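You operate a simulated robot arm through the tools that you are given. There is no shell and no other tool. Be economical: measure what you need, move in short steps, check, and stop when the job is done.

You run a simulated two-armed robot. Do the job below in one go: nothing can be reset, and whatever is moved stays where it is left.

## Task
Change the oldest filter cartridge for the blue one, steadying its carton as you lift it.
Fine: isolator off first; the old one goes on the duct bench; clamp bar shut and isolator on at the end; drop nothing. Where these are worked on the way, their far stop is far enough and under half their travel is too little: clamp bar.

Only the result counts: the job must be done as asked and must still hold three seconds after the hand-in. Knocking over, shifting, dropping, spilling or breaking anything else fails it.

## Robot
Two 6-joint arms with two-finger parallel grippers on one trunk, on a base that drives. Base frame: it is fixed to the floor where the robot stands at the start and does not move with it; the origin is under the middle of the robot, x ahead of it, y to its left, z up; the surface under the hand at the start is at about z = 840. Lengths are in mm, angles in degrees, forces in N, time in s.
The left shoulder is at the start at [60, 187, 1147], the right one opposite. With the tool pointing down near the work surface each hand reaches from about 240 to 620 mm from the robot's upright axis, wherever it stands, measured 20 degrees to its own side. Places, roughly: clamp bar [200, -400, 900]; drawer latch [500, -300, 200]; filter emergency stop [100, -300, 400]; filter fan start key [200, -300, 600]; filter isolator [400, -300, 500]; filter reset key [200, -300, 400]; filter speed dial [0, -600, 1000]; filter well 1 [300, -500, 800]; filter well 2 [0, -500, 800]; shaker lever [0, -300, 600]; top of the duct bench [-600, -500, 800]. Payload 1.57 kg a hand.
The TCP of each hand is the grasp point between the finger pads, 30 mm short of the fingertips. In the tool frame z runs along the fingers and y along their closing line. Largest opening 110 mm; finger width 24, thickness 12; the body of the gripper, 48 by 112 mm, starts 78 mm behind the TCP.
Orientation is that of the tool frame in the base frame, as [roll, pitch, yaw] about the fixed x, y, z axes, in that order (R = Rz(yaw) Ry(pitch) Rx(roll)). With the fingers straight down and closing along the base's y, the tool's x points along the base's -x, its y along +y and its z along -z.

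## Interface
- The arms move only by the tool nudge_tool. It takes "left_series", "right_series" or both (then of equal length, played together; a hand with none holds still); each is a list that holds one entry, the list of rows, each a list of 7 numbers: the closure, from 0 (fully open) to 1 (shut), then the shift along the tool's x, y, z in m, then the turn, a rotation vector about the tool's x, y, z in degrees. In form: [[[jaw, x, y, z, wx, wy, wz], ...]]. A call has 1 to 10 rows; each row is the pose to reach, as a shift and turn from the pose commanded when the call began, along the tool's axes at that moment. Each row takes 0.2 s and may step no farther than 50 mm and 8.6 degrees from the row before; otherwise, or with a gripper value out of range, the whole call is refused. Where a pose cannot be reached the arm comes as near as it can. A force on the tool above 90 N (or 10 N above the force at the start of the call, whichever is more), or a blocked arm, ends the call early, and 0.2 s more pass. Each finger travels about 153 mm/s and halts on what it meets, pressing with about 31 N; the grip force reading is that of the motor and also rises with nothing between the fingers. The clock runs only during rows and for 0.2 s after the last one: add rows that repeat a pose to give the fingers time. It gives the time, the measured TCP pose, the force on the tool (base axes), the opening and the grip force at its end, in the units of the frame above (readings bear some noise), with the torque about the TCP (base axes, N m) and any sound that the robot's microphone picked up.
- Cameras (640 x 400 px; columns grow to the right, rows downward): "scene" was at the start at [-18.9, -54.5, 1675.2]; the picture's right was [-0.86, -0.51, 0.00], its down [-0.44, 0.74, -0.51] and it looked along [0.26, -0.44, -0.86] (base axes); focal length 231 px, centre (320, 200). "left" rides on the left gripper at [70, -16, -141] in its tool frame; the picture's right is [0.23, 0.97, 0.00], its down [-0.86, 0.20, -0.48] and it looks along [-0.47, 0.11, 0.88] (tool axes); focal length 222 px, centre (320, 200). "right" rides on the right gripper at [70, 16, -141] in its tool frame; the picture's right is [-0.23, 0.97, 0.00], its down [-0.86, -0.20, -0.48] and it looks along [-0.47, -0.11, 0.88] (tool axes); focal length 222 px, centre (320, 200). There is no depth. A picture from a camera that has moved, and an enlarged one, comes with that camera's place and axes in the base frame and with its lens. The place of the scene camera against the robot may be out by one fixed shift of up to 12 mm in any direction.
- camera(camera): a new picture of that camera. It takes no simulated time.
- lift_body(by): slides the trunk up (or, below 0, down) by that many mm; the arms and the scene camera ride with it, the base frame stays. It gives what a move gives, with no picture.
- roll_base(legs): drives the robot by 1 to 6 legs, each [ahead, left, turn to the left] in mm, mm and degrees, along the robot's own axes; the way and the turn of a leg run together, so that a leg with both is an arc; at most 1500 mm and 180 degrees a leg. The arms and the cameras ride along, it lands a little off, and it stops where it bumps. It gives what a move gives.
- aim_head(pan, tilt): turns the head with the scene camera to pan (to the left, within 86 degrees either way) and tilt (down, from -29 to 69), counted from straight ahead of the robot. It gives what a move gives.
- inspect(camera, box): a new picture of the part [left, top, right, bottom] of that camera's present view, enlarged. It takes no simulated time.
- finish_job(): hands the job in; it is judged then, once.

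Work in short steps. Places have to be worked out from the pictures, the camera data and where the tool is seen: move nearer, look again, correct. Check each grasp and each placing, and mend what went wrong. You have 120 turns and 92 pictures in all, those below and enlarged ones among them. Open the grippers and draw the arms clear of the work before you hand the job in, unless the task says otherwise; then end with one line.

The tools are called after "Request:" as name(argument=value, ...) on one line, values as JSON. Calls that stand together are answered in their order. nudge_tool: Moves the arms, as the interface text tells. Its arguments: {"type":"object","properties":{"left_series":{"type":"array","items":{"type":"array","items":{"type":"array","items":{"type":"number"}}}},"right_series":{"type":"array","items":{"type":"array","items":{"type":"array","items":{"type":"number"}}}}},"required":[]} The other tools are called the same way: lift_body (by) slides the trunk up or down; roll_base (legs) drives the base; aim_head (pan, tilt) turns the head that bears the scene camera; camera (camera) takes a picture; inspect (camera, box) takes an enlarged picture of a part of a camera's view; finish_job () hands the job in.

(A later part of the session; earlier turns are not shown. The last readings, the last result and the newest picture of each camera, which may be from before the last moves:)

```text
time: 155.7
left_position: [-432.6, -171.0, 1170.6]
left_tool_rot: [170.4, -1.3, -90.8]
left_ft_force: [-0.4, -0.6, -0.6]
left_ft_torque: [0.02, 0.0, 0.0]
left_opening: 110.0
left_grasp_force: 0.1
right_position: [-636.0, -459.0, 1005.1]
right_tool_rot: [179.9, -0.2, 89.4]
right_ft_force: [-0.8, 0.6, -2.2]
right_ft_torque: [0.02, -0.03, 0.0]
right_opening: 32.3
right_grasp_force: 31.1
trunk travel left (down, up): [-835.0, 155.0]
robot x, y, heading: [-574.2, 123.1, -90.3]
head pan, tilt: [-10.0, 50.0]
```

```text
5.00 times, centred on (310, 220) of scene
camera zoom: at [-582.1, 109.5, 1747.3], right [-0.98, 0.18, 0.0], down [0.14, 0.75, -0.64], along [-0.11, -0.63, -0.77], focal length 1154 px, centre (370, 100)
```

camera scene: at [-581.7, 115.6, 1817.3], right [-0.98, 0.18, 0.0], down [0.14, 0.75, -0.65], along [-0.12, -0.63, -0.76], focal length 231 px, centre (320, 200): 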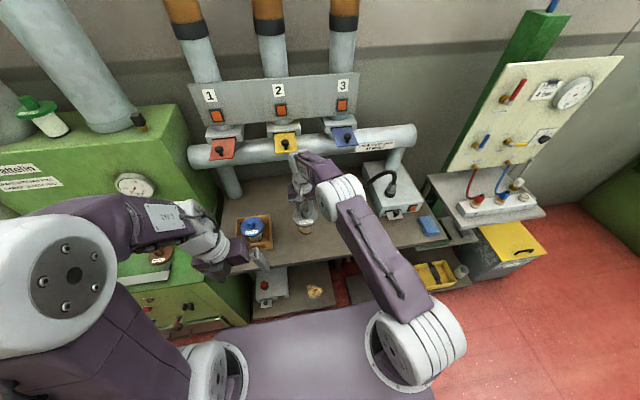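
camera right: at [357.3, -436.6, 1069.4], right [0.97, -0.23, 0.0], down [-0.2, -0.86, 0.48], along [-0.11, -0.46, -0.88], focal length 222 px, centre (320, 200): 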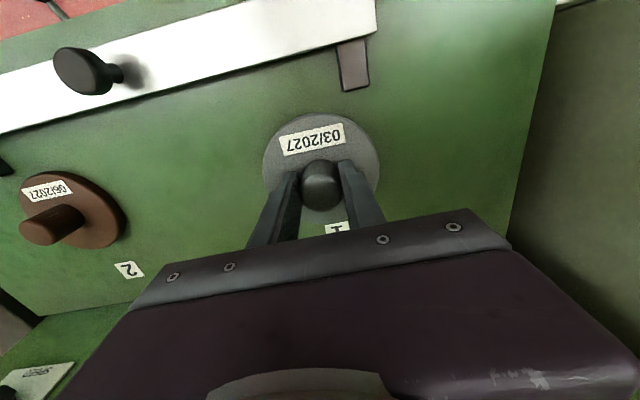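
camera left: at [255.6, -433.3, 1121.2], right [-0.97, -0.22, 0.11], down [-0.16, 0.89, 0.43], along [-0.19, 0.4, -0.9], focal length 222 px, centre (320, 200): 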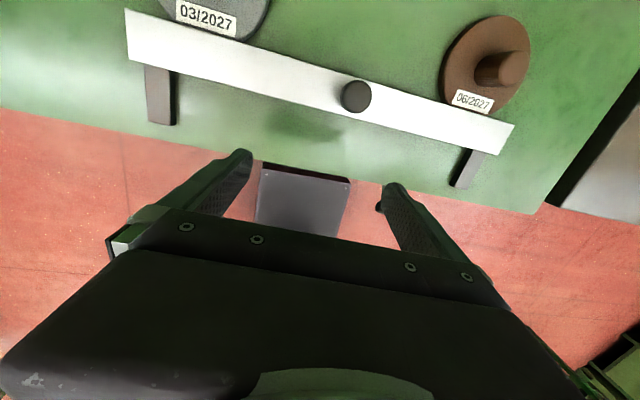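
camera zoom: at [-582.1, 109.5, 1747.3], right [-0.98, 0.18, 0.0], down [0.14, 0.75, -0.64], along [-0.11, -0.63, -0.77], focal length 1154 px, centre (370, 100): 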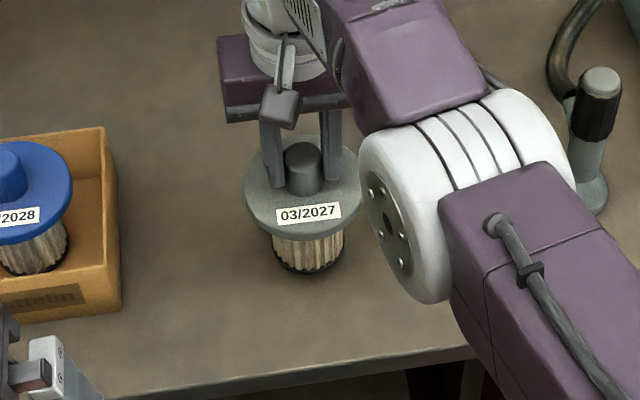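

Still hanging. Estimated gap about 30 mm; I lower 20 mm, then finer.

Request:
nudge_tool(right_series=[[[1, 0, 0, 0.008, 0, 0, 0], [1, 0, 0, 0.014, 0, 0, 0], [1, 0, 0, 0.02, 0, 0, 0], [1, 0, 0, 0.02, 0, 0, 0]]])

Request:
nudge_tool(right_series=[[[1, 0, 0, 0.005, 0, 0, 0], [1, 0, 0, 0.01, 0, 0, 0], [1, 0, 0, 0.01, 0, 0, 0]]])

```text
time: 156.7
left_position: [-432.4, -169.6, 1170.5]
left_tool_rot: [170.4, -1.3, -90.9]
left_ft_force: [-0.2, 1.0, 0.2]
left_ft_torque: [0.05, 0.01, 0.01]
left_opening: 110.4
left_grasp_force: 0.0
right_position: [-637.2, -454.9, 988.5]
right_tool_rot: [179.9, -0.2, 89.4]
right_ft_force: [1.0, -0.9, -2.7]
right_ft_torque: [-0.01, 0.0, -0.02]
right_opening: 32.3
right_grasp_force: 30.8
right hand out of reach, approached as far as the arm can: row 1, 2, 3, 4
trunk travel left (down, up): [-835.0, 155.0]
robot x, y, heading: [-575.8, 122.1, -90.1]
head pan, tilt: [-10.0, 50.0]
```

```text
time: 157.5
left_position: [-433.2, -168.2, 1171.6]
left_tool_rot: [170.4, -1.4, -90.9]
left_ft_force: [0.1, -0.1, -0.6]
left_ft_torque: [0.02, 0.03, 0.02]
left_opening: 110.1
left_grasp_force: 0.0
right_position: [-636.9, -453.7, 980.3]
right_tool_rot: [180.0, 0.1, 89.4]
right_ft_force: [-1.4, -0.7, 14.4]
right_ft_torque: [0.36, 0.38, 0.0]
right_opening: 32.2
right_grasp_force: 30.6
trunk travel left (down, up): [-835.0, 155.0]
robot x, y, heading: [-574.3, 121.5, -90.4]
head pan, tilt: [-10.0, 50.0]
```

It has touched down (14 N). I ease up 3 mm, open, and lift clear.

Request:
nudge_tool(right_series=[[[1, 0, 0, -0.003, 0, 0, 0], [0.8, 0, 0, -0.003, 0, 0, 0], [0.5, 0, 0, -0.003, 0, 0, 0], [0.5, 0, 0, -0.003, 0, 0, 0], [0.5, 0, 0, -0.03, 0, 0, 0], [0.5, 0, 0, -0.06, 0, 0, 0], [0.5, 0, 0, -0.09, 0, 0, 0]]])

Request:
inspect(camera="scene", box=[210, 160, 370, 270])

```text
time: 159.1
left_position: [-431.6, -169.6, 1171.3]
left_tool_rot: [170.4, -1.3, -91.0]
left_ft_force: [-0.3, 0.6, 0.5]
left_ft_torque: [0.0, -0.01, -0.02]
left_opening: 110.0
left_grasp_force: 0.0
right_position: [-637.3, -458.2, 1067.6]
right_tool_rot: [180.0, -0.3, 89.4]
right_ft_force: [0.1, -1.0, 0.3]
right_ft_torque: [0.0, -0.01, 0.02]
right_opening: 54.7
right_grasp_force: 0.0
right hand out of reach, approached as far as the arm can: row 7
trunk travel left (down, up): [-835.0, 155.0]
robot x, y, heading: [-578.0, 124.8, -90.2]
head pan, tilt: [-10.0, 50.0]
```

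```text
3.64 times, centred on (290, 215) of scene
camera zoom: at [-582.0, 110.3, 1747.2], right [-0.98, 0.18, 0.0], down [0.14, 0.75, -0.64], along [-0.12, -0.63, -0.77], focal length 840 px, centre (429, 146)
```

zoom: 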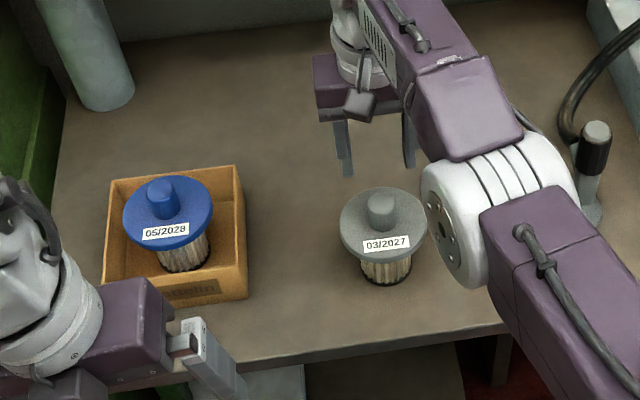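

The old cartridge (03/2027) stands on the bench. The blue (05/2028) is at about [-400, -519]. I need a healthy left wrist to hold the carton, so I back off, move the right hand aside, and unwind the left wrist the same way as the right.

Request:
roll_base(legs=[[-220, 0, 0]])

Request:
nudge_tool(right_series=[[[0.5, 0.02, -0.04, 0, 0, 0, 0], [0.5, 0.04, -0.08, 0, 0, 0, 0], [0.5, 0.06, -0.12, 0, 0, 0, 0], [0.5, 0.08, -0.16, 0, 0, 0, 0], [0.5, 0.1, -0.2, 0, 0, 0, 0], [0.5, 0.1, -0.2, 0, 0, 0, 0]]])

Request:
nudge_tool(left_series=[[[0, 0, 0, 0, -8, 0, 0], [0, 0, 0, 0, -16, -2, 0], [0, 0, 0, 0, -22, -7, 0], [0, 0, 0, 0, -25, -14, 0], [0, 0, 0, 0, -25, -22, 0], [0, 0, 0, 0, -22, -29, 0], [0, 0, 0, 0, -16, -35, 0], [0, 0, 0, 0, -9, -39, 0], [0, 0, 0, 0, -1, -41, 0], [0, 0, 0, 0, 7, -42, 0]]])

```text
time: 160.8
left_position: [-430.1, 47.9, 1170.9]
left_tool_rot: [170.4, -1.2, -90.8]
left_ft_force: [-0.3, -0.5, 0.2]
left_ft_torque: [0.01, -0.03, -0.03]
left_opening: 110.1
left_grasp_force: 0.0
right_position: [-634.9, -241.8, 1067.0]
right_tool_rot: [180.0, -0.3, 89.5]
right_ft_force: [-0.2, -0.7, -0.3]
right_ft_torque: [0.01, 0.01, -0.01]
right_opening: 55.0
right_grasp_force: 0.0
trunk travel left (down, up): [-835.0, 155.0]
robot x, y, heading: [-578.1, 343.4, -90.1]
head pan, tilt: [-10.0, 50.0]
```

```text
time: 162.2
left_position: [-430.5, 50.5, 1170.1]
left_tool_rot: [170.4, -1.3, -90.8]
left_ft_force: [0.3, -0.6, -0.6]
left_ft_torque: [-0.02, 0.02, 0.0]
left_opening: 109.8
left_grasp_force: 0.1
right_position: [-765.1, -255.4, 1082.9]
right_tool_rot: [180.0, -0.4, 89.6]
right_ft_force: [0.0, -0.6, 0.0]
right_ft_torque: [0.0, 0.03, 0.03]
right_opening: 55.1
right_grasp_force: 0.2
right hand out of reach, approached as far as the arm can: row 1, 2, 3, 4, 5, 6
trunk travel left (down, up): [-835.0, 155.0]
robot x, y, heading: [-570.8, 339.1, -90.0]
head pan, tilt: [-10.0, 50.0]
```

```text
time: 164.4
left_position: [-497.3, 141.8, 1080.7]
left_tool_rot: [175.7, 39.9, -95.8]
left_ft_force: [-0.7, -0.3, 0.0]
left_ft_torque: [-0.02, -0.01, -0.03]
left_opening: 110.2
left_grasp_force: 0.0
left hand out of reach, approached as far as the arm can: row 4, 5, 6, 7, 8, 9, 10
right_position: [-768.3, -254.7, 1081.2]
right_tool_rot: [179.8, -0.4, 89.5]
right_ft_force: [-0.5, -0.3, -0.3]
right_ft_torque: [0.0, -0.05, -0.02]
right_opening: 55.0
right_grasp_force: 0.0
trunk travel left (down, up): [-835.0, 155.0]
robot x, y, heading: [-570.9, 341.0, -90.0]
head pan, tilt: [-10.0, 50.0]
```

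The left hand tilted inward as wanted. Now I bring it upright while moving it outward.

Request:
nudge_tool(left_series=[[[0, 0.022, -0.011, -0.023, 0.7, 6.5, -1], [0, 0.044, -0.022, -0.046, 1.4, 13, -2], [0, 0.067, -0.033, -0.069, 2.1, 20, -3], [0, 0.09, -0.044, -0.092, 2.8, 26.5, -4], [0, 0.112, -0.055, -0.115, 3.5, 33, -5], [0, 0.134, -0.066, -0.138, 4.3, 39.9, -5.8], [0, 0.134, -0.066, -0.138, 4.3, 39.9, -5.8]]])

```text
time: 166.0
left_position: [-432.5, -11.3, 1043.0]
left_tool_rot: [176.4, -1.8, -89.3]
left_ft_force: [-0.1, 0.8, -0.1]
left_ft_torque: [-0.04, 0.04, -0.03]
left_opening: 109.9
left_grasp_force: 0.1
left hand out of reach, approached as far as the arm can: row 1, 2, 3, 4, 5, 6, 7
right_position: [-765.9, -252.9, 1080.0]
right_tool_rot: [179.9, -0.5, 89.5]
right_ft_force: [0.1, 0.2, 0.3]
right_ft_torque: [0.03, 0.0, 0.02]
right_opening: 54.9
right_grasp_force: 0.0
trunk travel left (down, up): [-835.0, 155.0]
robot x, y, heading: [-574.0, 341.2, -90.1]
head pan, tilt: [-10.0, 50.0]
```

Nearly upright, as with the right arm earlier. I stretch it outward and up, finishing the levelling.

Request:
nudge_tool(left_series=[[[0, 0.04, 0, -0.01, 1, -1, 0], [0, 0.08, 0, -0.02, 2, -1.8, 0], [0, 0.12, 0, -0.03, 3, -1.8, 0], [0, 0.16, 0, -0.04, 3.6, -1.8, 0], [0, 0.2, 0, -0.05, 3.6, -1.8, 0], [0, 0.2, 0, -0.05, 3.6, -1.8, 0]]])

```text
time: 167.4
left_position: [-437.3, -184.6, 1099.8]
left_tool_rot: [166.8, 0.3, -89.2]
left_ft_force: [0.3, -0.1, -0.2]
left_ft_torque: [-0.03, -0.03, -0.02]
left_opening: 110.0
left_grasp_force: 0.1
left hand out of reach, approached as far as the arm can: row 1, 2, 3, 4, 5, 6
right_position: [-765.9, -254.7, 1081.2]
right_tool_rot: [180.0, -0.4, 89.5]
right_ft_force: [0.4, 0.6, 0.5]
right_ft_torque: [-0.03, -0.04, 0.02]
right_opening: 55.1
right_grasp_force: 0.0
trunk travel left (down, up): [-835.0, 155.0]
robot x, y, heading: [-575.2, 341.5, -90.1]
head pan, tilt: [-10.0, 50.0]
```

The left wrist keeps a ~13° lean (fingers toward -x), which is acceptable — even handy — for gripping the carton's left wall near its front corner. I move the right hand back to the middle and drive to the carton.

Request:
nudge_tool(right_series=[[[0.3, 0.0, 0.045, 0, 0, 0, 0], [0.3, 0.0, 0.09, 0, 0, 0, 0], [0.3, 0.0, 0.135, 0, 0, 0, 0], [0.3, 0.0, 0.18, 0, 0, 0, 0], [0.3, 0.02, 0.21, 0, 0, 0, 0], [0.3, 0.02, 0.21, 0, 0, 0, 0]]])

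Request:
roll_base(legs=[[0, 155, 0], [255, 0, 0]])

Request:
camera(camera="right")

Request:
camera(camera="left")

```text
time: 168.8
left_position: [-437.3, -184.8, 1098.9]
left_tool_rot: [166.9, 0.4, -89.2]
left_ft_force: [0.0, -1.0, 0.0]
left_ft_torque: [0.03, 0.0, 0.0]
left_opening: 109.8
left_grasp_force: 0.1
right_position: [-559.8, -218.2, 1085.5]
right_tool_rot: [180.0, -0.3, 89.5]
right_ft_force: [-0.3, -1.0, 0.7]
right_ft_torque: [0.04, -0.03, -0.02]
right_opening: 76.9
right_grasp_force: 0.0
right hand out of reach, approached as far as the arm can: row 2, 3, 4, 5, 6
trunk travel left (down, up): [-835.0, 155.0]
robot x, y, heading: [-572.1, 340.9, -90.4]
head pan, tilt: [-10.0, 50.0]
```

```text
time: 171.7
left_position: [-283.3, -438.4, 1099.7]
left_tool_rot: [166.7, 0.3, -89.2]
left_ft_force: [0.5, 0.4, -0.1]
left_ft_torque: [-0.03, -0.01, 0.0]
left_opening: 109.7
left_grasp_force: 0.0
right_position: [-407.4, -469.6, 1085.1]
right_tool_rot: [180.0, -0.2, 89.5]
right_ft_force: [0.2, 0.5, 0.3]
right_ft_torque: [0.0, 0.01, 0.02]
right_opening: 76.9
right_grasp_force: 0.1
trunk travel left (down, up): [-835.0, 155.0]
robot x, y, heading: [-423.6, 87.4, -90.1]
head pan, tilt: [-10.0, 50.0]
```

```text
22 pictures are left
camera right: at [-389.8, -400.3, 1226.5], right [0.97, -0.24, 0.0], down [-0.21, -0.85, 0.48], along [-0.11, -0.46, -0.88], focal length 222 px, centre (320, 200)
```

right: 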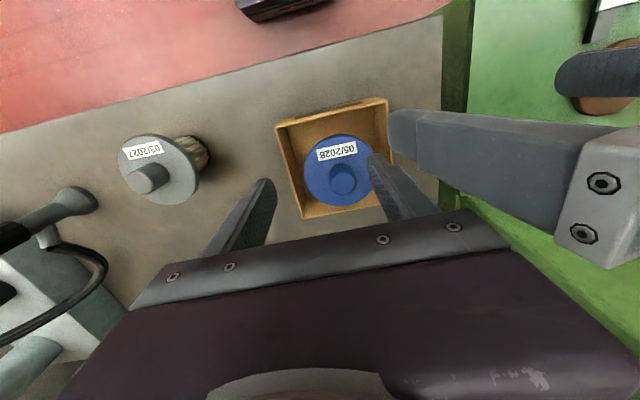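

```text
21 pictures are left
camera left: at [-233.8, -507.5, 1232.8], right [-0.95, -0.24, 0.22], down [-0.1, 0.85, 0.52], along [-0.31, 0.47, -0.83], focal length 222 px, centre (320, 200)
```

left: 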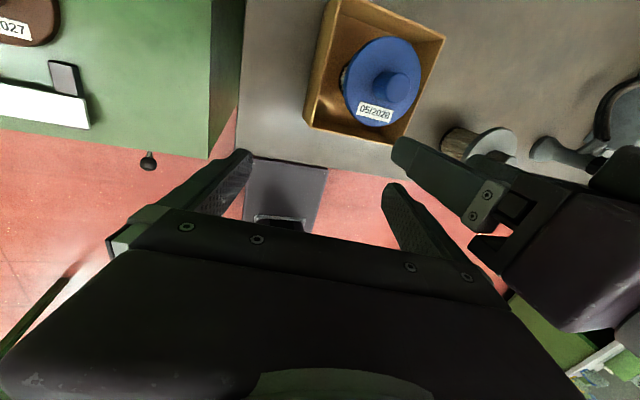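

Triangulated: blue boss [-385, -513, 970]; carton rim z≈898, spanning x -465…-304, y -594…-442. I take the left hand down along its lean over the right-side-free +x wall near the front, stopping 50 mm short.

Request:
nudge_tool(left_series=[[[0.5, 0.027, -0.022, 0, 0, 0, 0], [0.5, 0.027, -0.022, 0.03, 0, 0, 0], [0.5, 0.027, -0.022, 0.06, 0, 0, 0], [0.5, 0.027, -0.022, 0.09, 0, 0, 0], [0.5, 0.027, -0.022, 0.12, 0, 0, 0], [0.5, 0.027, -0.022, 0.145, 0, 0, 0], [0.5, 0.027, -0.022, 0.145, 0, 0, 0]]])

Request:
camera(camera="left")

```text
time: 173.2
left_position: [-296.5, -464.6, 952.1]
left_tool_rot: [166.8, 0.4, -89.2]
left_ft_force: [-0.3, -0.5, -0.5]
left_ft_torque: [0.01, 0.02, 0.01]
left_opening: 55.1
left_grasp_force: 0.1
left hand out of reach, approached as far as the arm can: row 1, 2
right_position: [-405.8, -472.1, 1084.9]
right_tool_rot: [-180.0, -0.3, 89.5]
right_ft_force: [0.2, 0.4, -0.6]
right_ft_torque: [-0.03, 0.02, -0.01]
right_opening: 77.0
right_grasp_force: 0.1
trunk travel left (down, up): [-835.0, 155.0]
robot x, y, heading: [-420.9, 87.1, -90.1]
head pan, tilt: [-10.0, 50.0]
```

```text
20 pictures are left
camera left: at [-245.9, -534.7, 1085.4], right [-0.95, -0.24, 0.22], down [-0.1, 0.85, 0.52], along [-0.31, 0.47, -0.83], focal length 222 px, centre (320, 200)
```

left: 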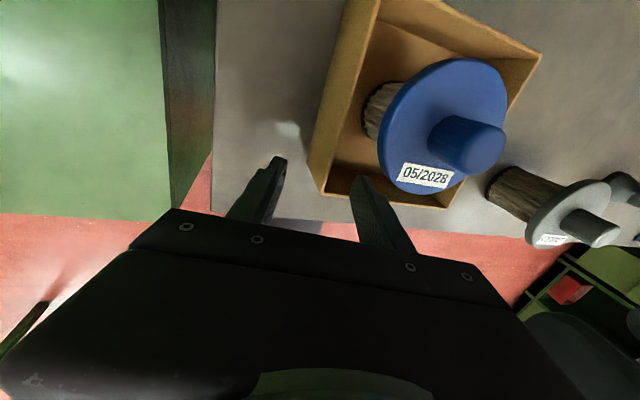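

The two fingers straddle the +x wall. I move 8 mm deeper in y, descend 48 mm and close the left hand on the wall.

Request:
nudge_tool(left_series=[[[0.5, 0.008, 0, 0.015, 0, 0, 0], [0.5, 0.008, 0, 0.03, 0, 0, 0], [0.5, 0.008, 0, 0.048, 0, 0, 0], [0.5, 0.008, 0, 0.048, 0, 0, 0], [0.8, 0.008, 0, 0.048, 0, 0, 0], [1, 0.008, 0, 0.048, 0, 0, 0], [1, 0.008, 0, 0.048, 0, 0, 0]]])

Request:
camera(camera="left")

```text
time: 174.8
left_position: [-306.5, -472.1, 905.9]
left_tool_rot: [166.9, 0.4, -89.3]
left_ft_force: [-0.1, 0.5, -0.7]
left_ft_torque: [-0.08, -0.18, -0.03]
left_opening: 3.5
left_grasp_force: 24.0
right_position: [-406.2, -471.8, 1085.0]
right_tool_rot: [179.9, -0.3, 89.4]
right_ft_force: [0.3, 0.6, -0.4]
right_ft_torque: [-0.01, 0.0, 0.01]
right_opening: 77.1
right_grasp_force: 0.0
trunk travel left (down, up): [-835.0, 155.0]
robot x, y, heading: [-419.2, 88.7, -90.3]
head pan, tilt: [-10.0, 50.0]
```

```text
19 pictures are left
camera left: at [-256.5, -542.5, 1038.9], right [-0.95, -0.24, 0.22], down [-0.1, 0.85, 0.52], along [-0.31, 0.47, -0.83], focal length 222 px, centre (320, 200)
```

left: 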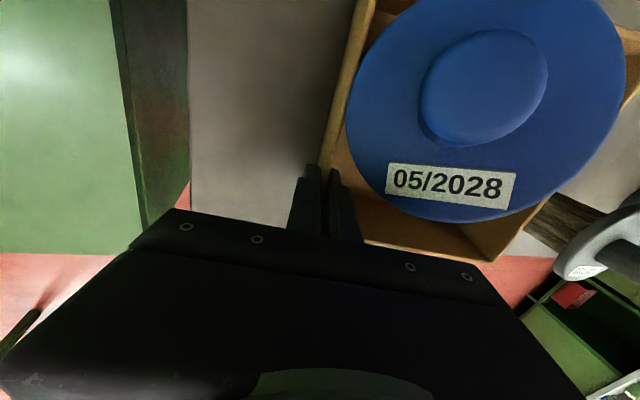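

The wall is held (3.5 mm). But the boss is 601 mm ahead, beyond the right arm's reach, so I release, rise 60 mm, drive 50 mm nearer, and check positions.

Request:
nudge_tool(left_series=[[[0.5, 0, 0, 0, 0, 0, 0], [0.5, 0, 0, 0, 0, 0, 0], [0.5, 0, 0, -0.03, 0, 0, 0], [0.5, 0, 0, -0.06, 0, 0, 0], [0.5, 0, 0, -0.06, 0, 0, 0]]])

Request:
roll_base(legs=[[50, 0, 0]])

```text
time: 176.1
left_position: [-293.7, -471.2, 964.5]
left_tool_rot: [166.8, 0.5, -89.3]
left_ft_force: [-0.5, -0.3, 0.8]
left_ft_torque: [-0.01, -0.02, -0.02]
left_opening: 55.1
left_grasp_force: 0.0
right_position: [-406.4, -471.8, 1084.6]
right_tool_rot: [-180.0, -0.4, 89.5]
right_ft_force: [-0.2, -0.3, -0.3]
right_ft_torque: [-0.01, 0.0, -0.01]
right_opening: 76.8
right_grasp_force: 0.1
trunk travel left (down, up): [-835.0, 155.0]
robot x, y, heading: [-424.8, 89.9, -90.3]
head pan, tilt: [-10.0, 50.0]
```

```text
time: 177.0
left_position: [-294.3, -515.3, 966.5]
left_tool_rot: [166.8, 0.0, -89.2]
left_ft_force: [-0.1, 0.4, 0.0]
left_ft_torque: [-0.06, -0.01, 0.06]
left_opening: 55.2
left_grasp_force: 0.1
right_position: [-406.0, -513.8, 1087.4]
right_tool_rot: [179.9, 0.1, 89.5]
right_ft_force: [0.2, 0.5, 0.4]
right_ft_torque: [-0.07, -0.04, 0.05]
right_opening: 77.2
right_grasp_force: 0.0
trunk travel left (down, up): [-835.0, 155.0]
robot x, y, heading: [-422.7, 38.3, -90.2]
head pan, tilt: [-10.0, 50.0]
```

Both hands are placed well. I set the left hand back on the wall and close it, while the right hand centres over the boss.

Request:
nudge_tool(left_series=[[[0.5, -0.02, 0, 0, 0, 0, 0], [0.5, -0.042, 0, 0, 0, 0, 0], [0.5, -0.042, 0, 0.03, 0, 0, 0], [0.5, -0.042, 0, 0.06, 0, 0, 0], [0.5, -0.042, 0, 0.061, 0, 0, 0], [0.8, -0.042, 0, 0.061, 0, 0, 0], [1, -0.042, 0, 0.061, 0, 0, 0], [1, -0.042, 0, 0.061, 0, 0, 0]]], right_series=[[[0.3, 0, 0.01, 0, 0, 0, 0], [0.3, 0, 0.021, 0, 0, 0, 0], [0.3, 0, 0.021, 0.01, 0, 0, 0], [0.3, 0, 0.021, 0.02, 0, 0, 0], [0.3, 0, 0.021, 0.03, 0, 0, 0], [0.3, 0, 0.021, 0.04, 0, 0, 0], [0.3, 0, 0.021, 0.05, 0, 0, 0], [0.3, 0, 0.021, 0.05, 0, 0, 0]]])

Request:
camera(camera="right")

```text
time: 178.8
left_position: [-307.8, -477.7, 904.8]
left_tool_rot: [166.9, 0.4, -89.3]
left_ft_force: [3.7, 2.3, -4.9]
left_ft_torque: [-0.35, 0.09, 0.03]
left_opening: 3.3
left_grasp_force: 24.9
right_position: [-389.5, -511.1, 1035.4]
right_tool_rot: [179.9, -0.2, 89.5]
right_ft_force: [-3.8, -2.4, 3.4]
right_ft_torque: [-0.03, -0.08, -0.09]
right_opening: 73.2
right_grasp_force: 0.0
right hand out of reach, approached as far as the arm can: row 1, 2, 3, 4, 5, 6, 7, 8
trunk travel left (down, up): [-835.0, 155.0]
robot x, y, heading: [-420.2, 39.2, -90.0]
head pan, tilt: [-10.0, 50.0]
```

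```text
18 pictures are left
camera right: at [-373.4, -442.2, 1176.1], right [0.97, -0.24, 0.0], down [-0.21, -0.85, 0.48], along [-0.11, -0.46, -0.88], focal length 222 px, centre (320, 200)
```

right: 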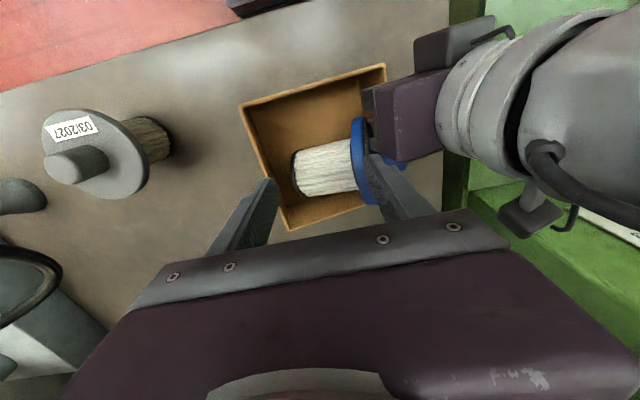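

The blue cartridge has tipped inside the carton toward +x, and the two hands touch each other. I move the right hand up and away, and look with the left camera.

Request:
nudge_tool(right_series=[[[0.3, 0, -0.02, -0.005, 0, 0, 0], [0.3, 0, -0.05, -0.02, 0, 0, 0], [0.3, 0, -0.08, -0.04, 0, 0, 0], [0.3, 0, -0.08, -0.05, 0, 0, 0]]])

Request:
camera(camera="left")

Request:
camera(camera="right")

```text
time: 179.8
left_position: [-307.1, -479.9, 904.5]
left_tool_rot: [166.8, 0.5, -89.3]
left_ft_force: [-0.1, 0.9, -4.2]
left_ft_torque: [0.19, -0.23, -0.03]
left_opening: 3.8
left_grasp_force: 24.3
right_position: [-459.7, -537.3, 1082.1]
right_tool_rot: [-180.0, -0.5, 89.6]
right_ft_force: [-0.6, 0.4, 0.0]
right_ft_torque: [0.01, -0.03, -0.01]
right_opening: 76.9
right_grasp_force: 0.1
right hand out of reach, approached as far as the arm can: row 1, 2, 3, 4
trunk travel left (down, up): [-835.0, 155.0]
robot x, y, heading: [-420.1, 41.3, -90.1]
head pan, tilt: [-10.0, 50.0]
```

```text
17 pictures are left
camera left: at [-257.5, -549.2, 1037.1], right [-0.95, -0.24, 0.22], down [-0.1, 0.85, 0.52], along [-0.31, 0.47, -0.83], focal length 222 px, centre (320, 200)
```

left: 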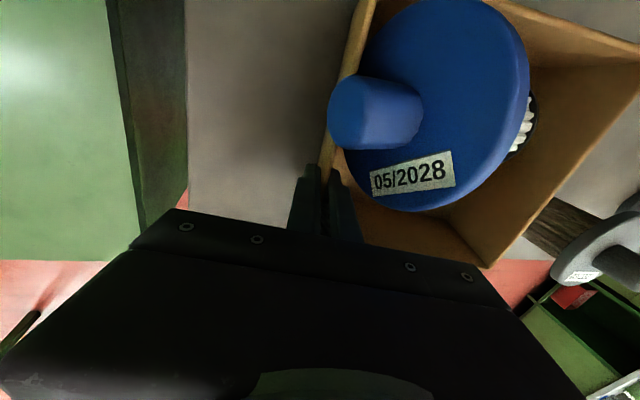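

```text
16 pictures are left
camera right: at [-444.0, -467.2, 1223.3], right [0.97, -0.24, 0.0], down [-0.21, -0.86, 0.47], along [-0.11, -0.46, -0.88], focal length 222 px, centre (320, 200)
```

right: 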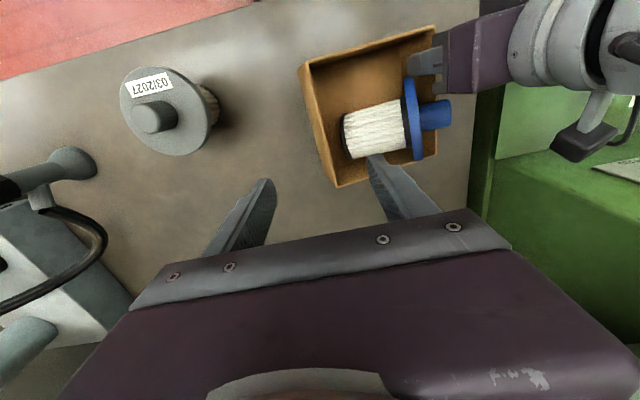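

The cartridge leans with its boss resting by the +x wall at about [-311, -538, 932]. I release the left hand and withdraw it, and turn the right hand a quarter so it can pinch the boss across y and swing the cartridge upright.

Request:
nudge_tool(left_series=[[[0.7, 0, 0, 0, 0, 0, 0], [0.7, 0, 0, 0, 0, 0, 0], [0.7, 0, 0, -0.04, 0, 0, 0], [0.7, 0, 0, -0.08, 0, 0, 0], [0.7, -0.02, -0.03, -0.11, 0, 0, 0], [0.7, -0.06, -0.05, -0.13, 0, 0, 0], [0.7, -0.1, -0.07, -0.14, 0, 0, 0], [0.7, -0.1, -0.07, -0.14, 0, 0, 0], [0.7, -0.1, -0.07, -0.14, 0, 0, 0], [0.7, -0.1, -0.07, -0.14, 0, 0, 0]]], right_series=[[[0.3, 0, 0, 0, 0, 0, -8.5], [0.3, 0, 0, 0, 0, 0, -17], [0.3, 0, 0, 0, 0, 0, -25.5], [0.3, 0, 0, 0, 0, 0, -34], [0.3, 0, 0, 0, 0, 0, -42.5], [0.3, 0, 0, 0, 0, 0, -51], [0.3, 0, 0, 0, 0, 0, -59.5], [0.3, 0, 0, 0, 0, 0, -68], [0.3, 0, 0, 0, 0, 0, -76.5], [0.3, 0, 0, 0, 0, 0, -85]]])

```text
time: 182.0
left_position: [-207.8, -376.8, 1026.0]
left_tool_rot: [166.7, 0.5, -89.1]
left_ft_force: [0.6, 0.1, -0.3]
left_ft_torque: [-0.02, 0.02, 0.03]
left_opening: 33.0
left_grasp_force: 0.1
right_position: [-457.7, -534.8, 1081.3]
right_tool_rot: [179.7, 0.0, 174.7]
right_ft_force: [-0.1, -1.5, 0.4]
right_ft_torque: [0.01, 0.0, 0.02]
right_opening: 76.9
right_grasp_force: 0.0
trunk travel left (down, up): [-835.0, 155.0]
robot x, y, heading: [-421.2, 36.7, -89.9]
head pan, tilt: [-10.0, 50.0]
```

Turned without trouble. I shift the base 100 mm left for reach, then move above the boss and look.

Request:
roll_base(legs=[[15, 100, 0]])

Request:
nudge_tool(right_series=[[[0.3, -0.02, 0, 0.03, 0, 0, -5], [0.3, -0.045, 0.015, 0.06, 0, 0, -5], [0.3, -0.045, 0.015, 0.075, 0, 0, -5], [0.3, -0.045, 0.015, 0.075, 0, 0, -5]]])

Request:
camera(camera="right")

```text
time: 183.1
left_position: [-109.2, -394.1, 1027.1]
left_tool_rot: [166.9, 0.4, -89.3]
left_ft_force: [-0.9, -0.4, 0.0]
left_ft_torque: [0.0, -0.04, 0.02]
left_opening: 33.0
left_grasp_force: 0.1
right_position: [-358.9, -551.1, 1081.4]
right_tool_rot: [179.7, 0.1, 174.6]
right_ft_force: [0.6, 0.5, 0.0]
right_ft_torque: [-0.01, 0.03, -0.02]
right_opening: 77.1
right_grasp_force: 0.1
trunk travel left (down, up): [-835.0, 155.0]
robot x, y, heading: [-321.0, 21.2, -90.1]
head pan, tilt: [-10.0, 50.0]
```

```text
time: 184.1
left_position: [-107.9, -393.4, 1025.6]
left_tool_rot: [167.0, 0.4, -89.1]
left_ft_force: [-0.4, -0.2, -0.1]
left_ft_torque: [0.0, 0.03, -0.04]
left_opening: 32.9
left_grasp_force: 0.1
right_position: [-314.9, -535.7, 1003.4]
right_tool_rot: [179.7, 0.1, 179.6]
right_ft_force: [0.2, 0.1, -1.3]
right_ft_torque: [0.0, 0.01, 0.03]
right_opening: 77.3
right_grasp_force: 0.1
right hand out of reach, approached as far as the arm can: row 1, 2, 3, 4
trunk travel left (down, up): [-835.0, 155.0]
robot x, y, heading: [-320.7, 25.1, -90.1]
head pan, tilt: [-10.0, 50.0]
```

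```text
15 pictures are left
camera right: at [-384.1, -519.6, 1145.7], right [0.23, 0.97, 0.0], down [0.85, -0.21, 0.48], along [0.47, -0.11, -0.88], focal length 222 px, centre (320, 200)
```

right: 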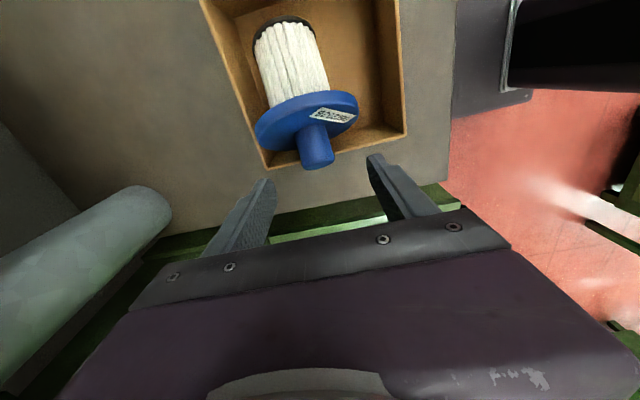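

The boss centre is about [-328, -535, 930]. I move 10 mm, descend 60 mm and pinch it.

Request:
nudge_tool(right_series=[[[0.3, 0.01, 0, 0.025, 0, 0, 0], [0.3, 0.01, 0, 0.05, 0, 0, 0], [0.3, 0.01, 0, 0.062, 0, 0, 0], [0.6, 0.01, 0, 0.062, 0, 0, 0], [1, 0.01, 0, 0.062, 0, 0, 0], [1, 0.01, 0, 0.062, 0, 0, 0], [1, 0.01, 0, 0.062, 0, 0, 0]]])

Request:
camera(camera="right")

```text
time: 185.7
left_position: [-107.7, -392.8, 1026.6]
left_tool_rot: [166.9, 0.4, -89.1]
left_ft_force: [0.7, -0.1, -0.3]
left_ft_torque: [0.0, 0.0, 0.0]
left_opening: 33.1
left_grasp_force: 0.0
right_position: [-325.7, -529.0, 946.2]
right_tool_rot: [179.7, 0.1, 179.6]
right_ft_force: [0.8, -0.3, 0.0]
right_ft_torque: [0.01, -0.09, -0.02]
right_opening: 31.7
right_grasp_force: 30.6
right hand out of reach, approached as far as the arm can: row 2, 3, 4, 5, 6, 7
trunk travel left (down, up): [-835.0, 155.0]
robot x, y, heading: [-320.7, 22.5, -90.0]
head pan, tilt: [-10.0, 50.0]
```

```text
14 pictures are left
camera right: at [-395.9, -513.1, 1086.0], right [0.23, 0.97, 0.01], down [0.85, -0.21, 0.48], along [0.47, -0.11, -0.88], focal length 222 px, centre (320, 200)
```

right: 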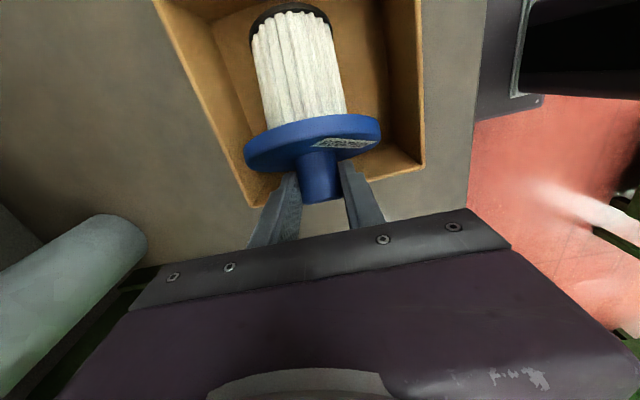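

The boss is pinched. I raise it gradually while moving toward -x so the base drags along the carton floor and the cartridge swings toward upright; then check.

Request:
nudge_tool(right_series=[[[1, 0.004, 0, -0.007, 0, 0, 0], [1, 0.008, 0, -0.014, 0, 0, 0], [1, 0.014, 0, -0.022, 0, 0, 0], [1, 0.02, 0, -0.03, 0, 0, 0], [1, 0.028, 0, -0.037, 0, 0, 0], [1, 0.028, 0, -0.037, 0, 0, 0]]])

Request:
camera(camera="right")

```text
time: 187.1
left_position: [-106.9, -393.8, 1025.3]
left_tool_rot: [166.8, 0.4, -89.3]
left_ft_force: [0.1, 0.2, 0.5]
left_ft_torque: [-0.01, 0.0, 0.0]
left_opening: 32.9
left_grasp_force: 0.1
right_position: [-351.4, -542.7, 980.5]
right_tool_rot: [179.7, -0.1, 179.5]
right_ft_force: [1.1, 0.5, -3.2]
right_ft_torque: [-0.04, -0.15, -0.01]
right_opening: 32.1
right_grasp_force: 30.6
right hand out of reach, approached as far as the arm can: row 3, 4, 5, 6
trunk travel left (down, up): [-835.0, 155.0]
robot x, y, heading: [-317.3, 22.9, -90.3]
head pan, tilt: [-10.0, 50.0]
```

```text
13 pictures are left
camera right: at [-420.4, -526.3, 1120.9], right [0.23, 0.97, 0.01], down [0.85, -0.21, 0.48], along [0.47, -0.11, -0.88], focal length 222 px, centre (320, 200)
```

right: 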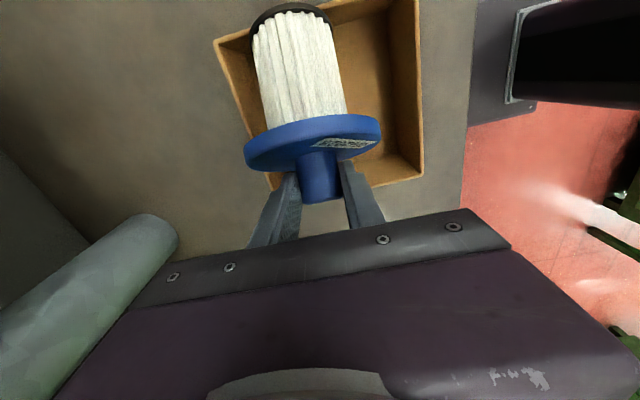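

The cartridge is gripped rigidly (no swivel) and is still inside the carton. So: left hand first takes hold of the carton's +x wall near the front, then I lift it out, and upright it in free air. Left goes to its pre-grasp point.

Request:
nudge_tool(left_series=[[[0.5, 0.013, 0.034, 0.02, 0, 0, 0], [0.5, 0.026, 0.068, 0.04, 0, 0, 0], [0.5, 0.039, 0.102, 0.06, 0, 0, 0], [0.5, 0.052, 0.136, 0.08, 0, 0, 0], [0.5, 0.063, 0.167, 0.1, 0, 0, 0], [0.5, 0.063, 0.167, 0.1, 0, 0, 0]]])

```text
time: 188.5
left_position: [-291.2, -458.9, 966.3]
left_tool_rot: [166.8, 0.4, -89.2]
left_ft_force: [-0.5, 0.2, -0.9]
left_ft_torque: [0.0, 0.02, 0.01]
left_opening: 55.0
left_grasp_force: 0.1
right_position: [-348.3, -541.1, 979.3]
right_tool_rot: [179.7, 0.0, 179.6]
right_ft_force: [0.8, -0.4, -3.1]
right_ft_torque: [-0.01, -0.1, 0.02]
right_opening: 31.6
right_grasp_force: 31.2
trunk travel left (down, up): [-835.0, 155.0]
robot x, y, heading: [-320.3, 24.7, -90.3]
head pan, tilt: [-10.0, 50.0]
```

The left hand reached the pre-grasp point. I descend along its axis and close on the wall.

Request:
nudge_tool(left_series=[[[0.5, 0, 0.001, 0.02, 0, 0, 0], [0.5, 0, 0.001, 0.04, 0, 0, 0], [0.5, 0, 0.001, 0.061, 0, 0, 0], [0.5, 0, 0.001, 0.061, 0, 0, 0], [0.8, 0, 0.001, 0.061, 0, 0, 0], [1, 0, 0.001, 0.061, 0, 0, 0], [1, 0, 0.001, 0.061, 0, 0, 0]]])

Request:
camera(camera="left")

```text
time: 190.1
left_position: [-306.9, -458.1, 905.9]
left_tool_rot: [166.8, 0.4, -89.4]
left_ft_force: [-6.6, -1.9, -1.1]
left_ft_torque: [-0.13, -1.08, -0.66]
left_opening: 11.4
left_grasp_force: 28.5
right_position: [-348.9, -542.0, 980.5]
right_tool_rot: [179.6, 0.1, 179.7]
right_ft_force: [7.2, 0.3, 2.7]
right_ft_torque: [-0.13, 0.04, 0.17]
right_opening: 31.7
right_grasp_force: 31.0
trunk travel left (down, up): [-835.0, 155.0]
robot x, y, heading: [-319.6, 24.1, -90.0]
head pan, tilt: [-10.0, 50.0]
```

```text
12 pictures are left
camera left: at [-256.0, -528.5, 1040.3], right [-0.95, -0.24, 0.22], down [-0.1, 0.85, 0.52], along [-0.31, 0.47, -0.83], focal length 222 px, centre (320, 200)
```

left: 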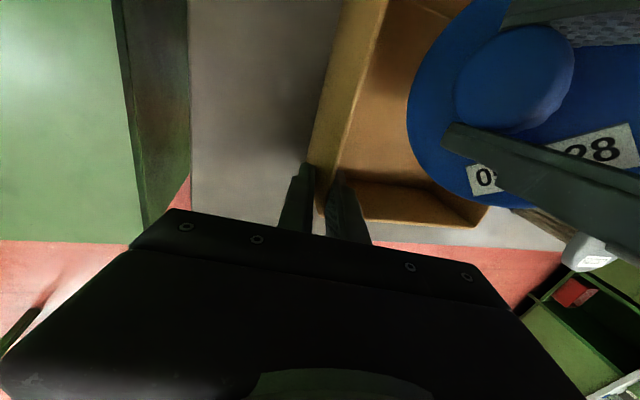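

The left hand holds the carton corner wall. Now I lift the blue cartridge straight up out of the carton.

Request:
nudge_tool(right_series=[[[1, 0, 0, -0.02, 0, 0, 0], [1, 0, 0, -0.045, 0, 0, 0], [1, 0, 0, -0.07, 0, 0, 0], [1, 0, 0, -0.095, 0, 0, 0], [1, 0, 0, -0.12, 0, 0, 0], [1, 0, 0, -0.12, 0, 0, 0]]])

Request:
inspect(camera="scene", box=[180, 100, 440, 300])

```text
time: 191.5
left_position: [-307.0, -458.0, 907.3]
left_tool_rot: [166.8, 0.5, -89.2]
left_ft_force: [0.4, -0.7, 4.4]
left_ft_torque: [-0.68, 0.03, -0.05]
left_opening: 3.3
left_grasp_force: 24.4
right_position: [-350.9, -547.5, 1100.4]
right_tool_rot: [179.5, -0.1, 179.5]
right_ft_force: [-0.3, 0.1, -2.6]
right_ft_torque: [-0.05, -0.13, -0.03]
right_opening: 31.9
right_grasp_force: 30.4
right hand out of reach, approached as far as the arm can: row 2, 3, 4, 5, 6
trunk travel left (down, up): [-835.0, 155.0]
robot x, y, heading: [-322.5, 24.1, -90.1]
head pan, tilt: [-10.0, 50.0]
```

```text
2.00 times, centred on (310, 200) of scene
camera zoom: at [-326.9, 11.3, 1747.3], right [-0.98, 0.18, 0.0], down [0.14, 0.75, -0.64], along [-0.11, -0.63, -0.77], focal length 462 px, centre (340, 200)
```

zoom: 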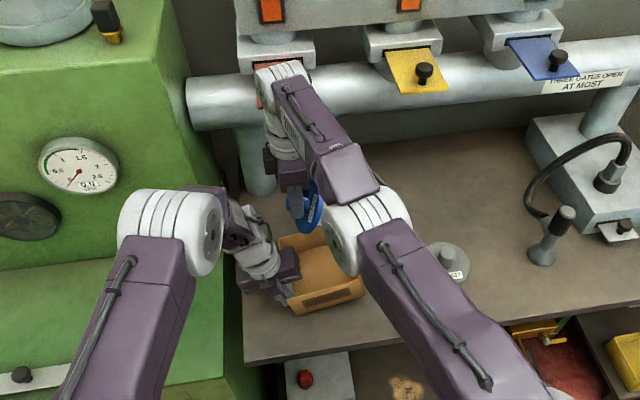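

The blue cartridge is out with the carton held in place. I release the carton with the left hand, withdraw it, and then back the base away for room to upright the cartridge.

Request:
nudge_tool(left_series=[[[0.7, 0, 0, 0, 0, 0, 0], [0.7, 0, 0, 0, 0, 0, 0], [0.7, 0, 0, -0.04, 0, 0, 0], [0.7, 0, 0, -0.08, 0, 0, 0], [0.7, -0.02, -0.03, -0.11, 0, 0, 0], [0.7, -0.06, -0.05, -0.13, 0, 0, 0], [0.7, -0.1, -0.07, -0.14, 0, 0, 0], [0.7, -0.1, -0.07, -0.14, 0, 0, 0]]])

Request:
roll_base(legs=[[-250, 0, 0], [0, 500, 0]])

Request:
nudge_tool(right_series=[[[1, 0.01, 0, 0, 0, -8, 0], [1, 0.02, 0, 0, 0, -16, 0], [1, 0.04, 0, 0, 0, -24, 0], [1, 0.06, 0, 0, 0, -32, 0], [1, 0.06, 0, 0, 0, -40, 0], [1, 0.06, 0, 0, 0, -48, 0], [1, 0.06, 0, 0, 0, -56, 0], [1, 0.06, 0, 0, 0, -62, 0], [1, 0.06, 0, 0, 0, -62, 0]]])

Request:
camera(camera="scene")

```text
time: 193.3
left_position: [-208.2, -357.5, 1027.0]
left_tool_rot: [166.9, 0.3, -89.1]
left_ft_force: [-0.6, 0.9, -0.2]
left_ft_torque: [-0.01, -0.04, -0.04]
left_opening: 32.9
left_grasp_force: 0.0
right_position: [-348.9, -547.9, 1100.0]
right_tool_rot: [179.5, 0.0, 179.5]
right_ft_force: [-0.1, -0.6, -2.7]
right_ft_torque: [0.03, -0.13, -0.01]
right_opening: 31.4
right_grasp_force: 30.8
trunk travel left (down, up): [-835.0, 155.0]
robot x, y, heading: [-319.2, 24.4, -90.1]
head pan, tilt: [-10.0, 50.0]
```

```text
time: 197.7
left_position: [290.2, -110.4, 1028.2]
left_tool_rot: [166.8, 0.3, -89.2]
left_ft_force: [0.1, 0.9, 0.4]
left_ft_torque: [0.0, 0.01, 0.0]
left_opening: 33.2
left_grasp_force: 0.1
right_position: [149.9, -299.9, 1101.4]
right_tool_rot: [179.5, 0.0, 179.5]
right_ft_force: [-0.2, 0.2, -2.0]
right_ft_torque: [-0.02, -0.15, -0.01]
right_opening: 31.5
right_grasp_force: 31.0
trunk travel left (down, up): [-835.0, 155.0]
robot x, y, heading: [184.0, 267.7, -90.5]
head pan, tilt: [-10.0, 50.0]
```

```text
time: 199.7
left_position: [291.6, -112.1, 1028.5]
left_tool_rot: [166.8, 0.4, -89.1]
left_ft_force: [0.0, -0.3, 0.1]
left_ft_torque: [0.02, 0.02, -0.02]
left_opening: 33.2
left_grasp_force: 0.0
right_position: [88.8, -308.0, 1098.4]
right_tool_rot: [178.9, 62.0, 178.6]
right_ft_force: [0.6, -0.1, -2.2]
right_ft_torque: [0.02, 0.04, -0.01]
right_opening: 31.5
right_grasp_force: 31.2
right hand out of reach, approached as far as the arm can: row 1, 2, 3, 4, 5, 6, 7, 8, 9
trunk travel left (down, up): [-835.0, 155.0]
robot x, y, heading: [179.6, 270.5, -90.2]
head pan, tilt: [-10.0, 50.0]
```

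```text
10 pictures are left
camera scene: at [173.5, 256.8, 1747.3], right [-0.98, 0.18, 0.0], down [0.14, 0.75, -0.64], along [-0.11, -0.63, -0.77], focal length 231 px, centre (320, 200)
```

scene: 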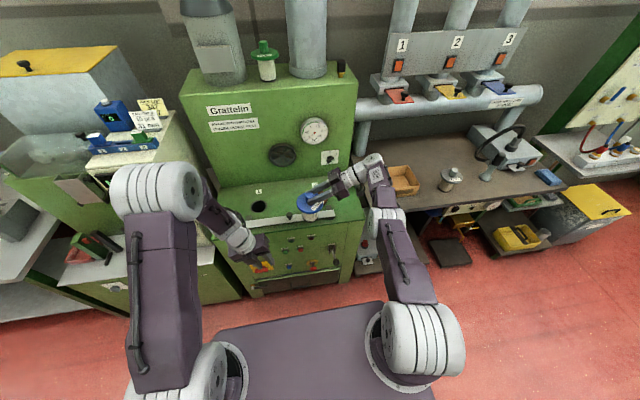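

The tool leaned 62° without trouble and the cartridge now looks upright with its lid level. I check it closely.

Request:
inspect(camera="scene", box=[230, 150, 400, 260])

```text
3.64 times, centred on (315, 205) of scene
camera zoom: at [173.5, 256.8, 1747.3], right [-0.98, 0.18, 0.0], down [0.14, 0.75, -0.64], along [-0.11, -0.63, -0.77], focal length 840 px, centre (338, 182)
```

zoom: 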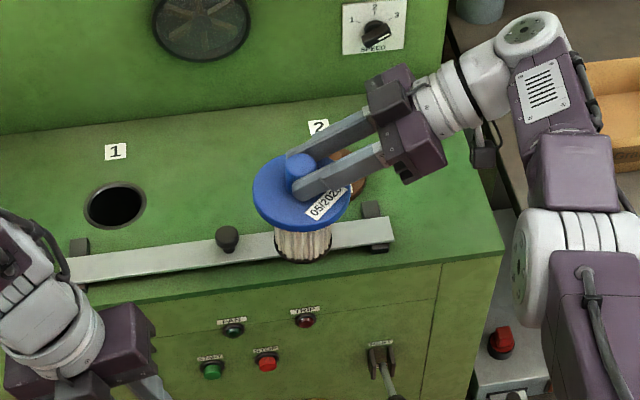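

Upright within a degree or two, well suited for direct insertion. I retract the left hand a bit, then drive so the cartridge comes over well 1.

Request:
nudge_tool(left_series=[[[0.7, -0.03, 0, -0.02, 0, 0, 0], [0.7, -0.06, 0, -0.04, 0, 0, 0], [0.7, -0.09, 0, -0.06, 0, 0, 0], [0.7, -0.1, 0, -0.06, 0, 0, 0]]])

Request:
roll_base(legs=[[0, 234, 0], [197, 0, 0]])

Request:
inspect(camera="scene", box=[230, 130, 400, 260])

```text
time: 200.7
left_position: [302.2, -12.0, 1086.9]
left_tool_rot: [166.8, 0.5, -89.2]
left_ft_force: [0.6, -0.1, -0.1]
left_ft_torque: [0.02, -0.01, 0.01]
left_opening: 32.8
left_grasp_force: 0.1
right_position: [89.3, -307.3, 1098.5]
right_tool_rot: [178.9, 61.8, 178.6]
right_ft_force: [0.1, 0.0, -3.0]
right_ft_torque: [-0.01, 0.06, -0.06]
right_opening: 31.7
right_grasp_force: 31.0
trunk travel left (down, up): [-835.0, 155.0]
robot x, y, heading: [183.3, 271.9, -90.2]
head pan, tilt: [-10.0, 50.0]
```

```text
time: 203.6
left_position: [538.1, -206.8, 1089.0]
left_tool_rot: [166.8, 0.3, -89.3]
left_ft_force: [0.3, 0.1, -0.1]
left_ft_torque: [-0.03, -0.01, 0.01]
left_opening: 33.0
left_grasp_force: 0.0
right_position: [323.0, -502.3, 1100.2]
right_tool_rot: [179.1, 62.0, 178.9]
right_ft_force: [0.1, 1.0, -2.3]
right_ft_torque: [0.01, 0.02, -0.03]
right_opening: 31.5
right_grasp_force: 31.4
trunk travel left (down, up): [-835.0, 155.0]
robot x, y, heading: [417.5, 71.4, -90.0]
head pan, tilt: [-10.0, 50.0]
```

```text
3.08 times, centred on (315, 195) of scene
camera zoom: at [407.6, 63.4, 1747.3], right [-0.98, 0.18, 0.0], down [0.13, 0.75, -0.64], along [-0.11, -0.63, -0.76], focal length 710 px, centre (335, 215)
```

zoom: 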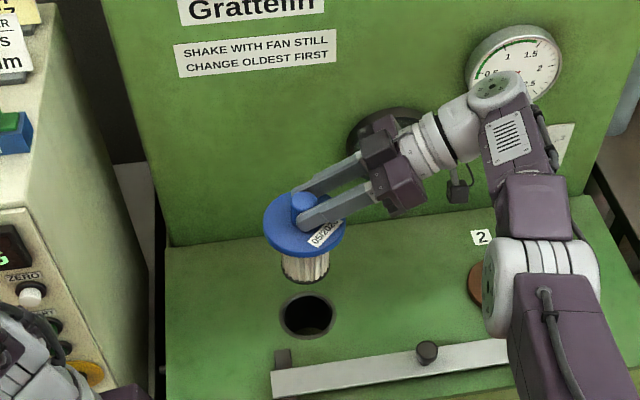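

Cartridge and hole line up in x; y needs about -3 mm. I correct that and lower the trunk 90 mm, then look.

Request:
nudge_tool(right_series=[[[1, 0, -0.003, 0, 0, 0, 0], [1, 0, -0.003, 0, 0, 0, 0]]])

Request:
lift_body(by=-90)

Request:
inspect(camera="scene", box=[240, 150, 380, 260])

```text
time: 204.2
left_position: [538.2, -209.1, 1087.3]
left_tool_rot: [166.8, 0.5, -89.2]
left_ft_force: [0.5, -0.2, -0.7]
left_ft_torque: [0.04, 0.01, -0.06]
left_opening: 33.2
left_grasp_force: 0.1
right_position: [322.9, -505.9, 1099.8]
right_tool_rot: [179.0, 62.0, 178.8]
right_ft_force: [0.1, 0.0, -3.2]
right_ft_torque: [0.0, 0.05, -0.03]
right_opening: 31.4
right_grasp_force: 30.9
trunk travel left (down, up): [-835.0, 155.0]
robot x, y, heading: [415.6, 71.7, -90.2]
head pan, tilt: [-10.0, 50.0]
```

```text
time: 205.5
left_position: [538.1, -208.2, 997.1]
left_tool_rot: [166.8, 0.5, -89.2]
left_ft_force: [-0.6, 0.4, -0.2]
left_ft_torque: [-0.02, -0.06, 0.01]
left_opening: 33.0
left_grasp_force: 0.1
right_position: [324.8, -508.2, 1009.1]
right_tool_rot: [178.7, 62.0, 178.6]
right_ft_force: [0.1, -0.1, -3.7]
right_ft_torque: [-0.03, 0.05, -0.01]
right_opening: 31.6
right_grasp_force: 30.7
trunk travel left (down, up): [-745.0, 245.0]
robot x, y, heading: [413.7, 69.3, -90.1]
head pan, tilt: [-10.0, 50.0]
```

```text
3.64 times, centred on (310, 205) of scene
camera zoom: at [408.1, 59.4, 1657.3], right [-0.98, 0.18, 0.0], down [0.13, 0.75, -0.64], along [-0.11, -0.63, -0.77], focal length 840 px, centre (356, 182)
```

zoom: 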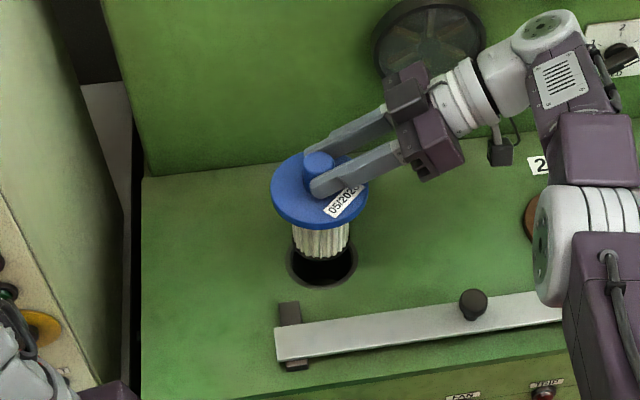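

The base is right above the hole, about to enter. I lower 30 mm with the arm in small steps and watch the force.

Request:
nudge_tool(right_series=[[[1, 0.007, 0.001, 0.0038, 0, 0, 0], [1, 0.014, 0.002, 0.0075, 0, 0, 0], [1, 0.021, 0.002, 0.011, 0, 0, 0], [1, 0.0265, 0.002, 0.014, 0, 0, 0], [1, 0.0265, 0.002, 0.014, 0, 0, 0]]])

```text
time: 206.7
left_position: [538.3, -209.6, 997.6]
left_tool_rot: [166.9, 0.4, -89.3]
left_ft_force: [0.7, 0.4, -0.2]
left_ft_torque: [0.02, -0.01, 0.01]
left_opening: 33.0
left_grasp_force: 0.0
right_position: [324.7, -500.6, 979.7]
right_tool_rot: [178.8, 62.0, 178.6]
right_ft_force: [-1.1, -0.6, -1.7]
right_ft_torque: [0.02, 0.08, -0.02]
right_opening: 31.4
right_grasp_force: 31.0
right hand out of reach, approached as far as the arm can: row 4, 5
trunk travel left (down, up): [-745.0, 245.0]
robot x, y, heading: [414.4, 73.6, -89.9]
head pan, tilt: [-10.0, 50.0]
```

Reach makes the hand drift 5 mm back in y. I nudge the base 6 mm forward and continue down with the trunk.

Request:
roll_base(legs=[[6, 0, 0]])

Request:
lift_body(by=-30)

```text
time: 207.4
left_position: [538.7, -214.3, 996.5]
left_tool_rot: [166.8, 0.2, -89.2]
left_ft_force: [-0.9, -0.5, -0.8]
left_ft_torque: [0.0, -0.01, -0.03]
left_opening: 32.8
left_grasp_force: 0.0
right_position: [324.3, -506.3, 980.3]
right_tool_rot: [179.0, 61.9, 178.9]
right_ft_force: [0.2, 0.2, -2.3]
right_ft_torque: [0.0, 0.04, -0.01]
right_opening: 31.4
right_grasp_force: 30.7
trunk travel left (down, up): [-745.0, 245.0]
robot x, y, heading: [415.6, 65.9, -90.2]
head pan, tilt: [-10.0, 50.0]
```

```text
time: 208.2
left_position: [538.0, -215.9, 966.8]
left_tool_rot: [166.8, 0.5, -89.3]
left_ft_force: [0.7, -0.6, -0.1]
left_ft_torque: [0.03, 0.0, 0.03]
left_opening: 33.2
left_grasp_force: 0.1
right_position: [325.1, -507.0, 948.0]
right_tool_rot: [178.8, 62.1, 178.6]
right_ft_force: [0.5, -1.8, -2.8]
right_ft_torque: [-0.29, -0.03, -0.07]
right_opening: 31.5
right_grasp_force: 31.3
trunk travel left (down, up): [-715.0, 275.0]
robot x, y, heading: [415.9, 64.2, -90.3]
head pan, tilt: [-10.0, 50.0]
```

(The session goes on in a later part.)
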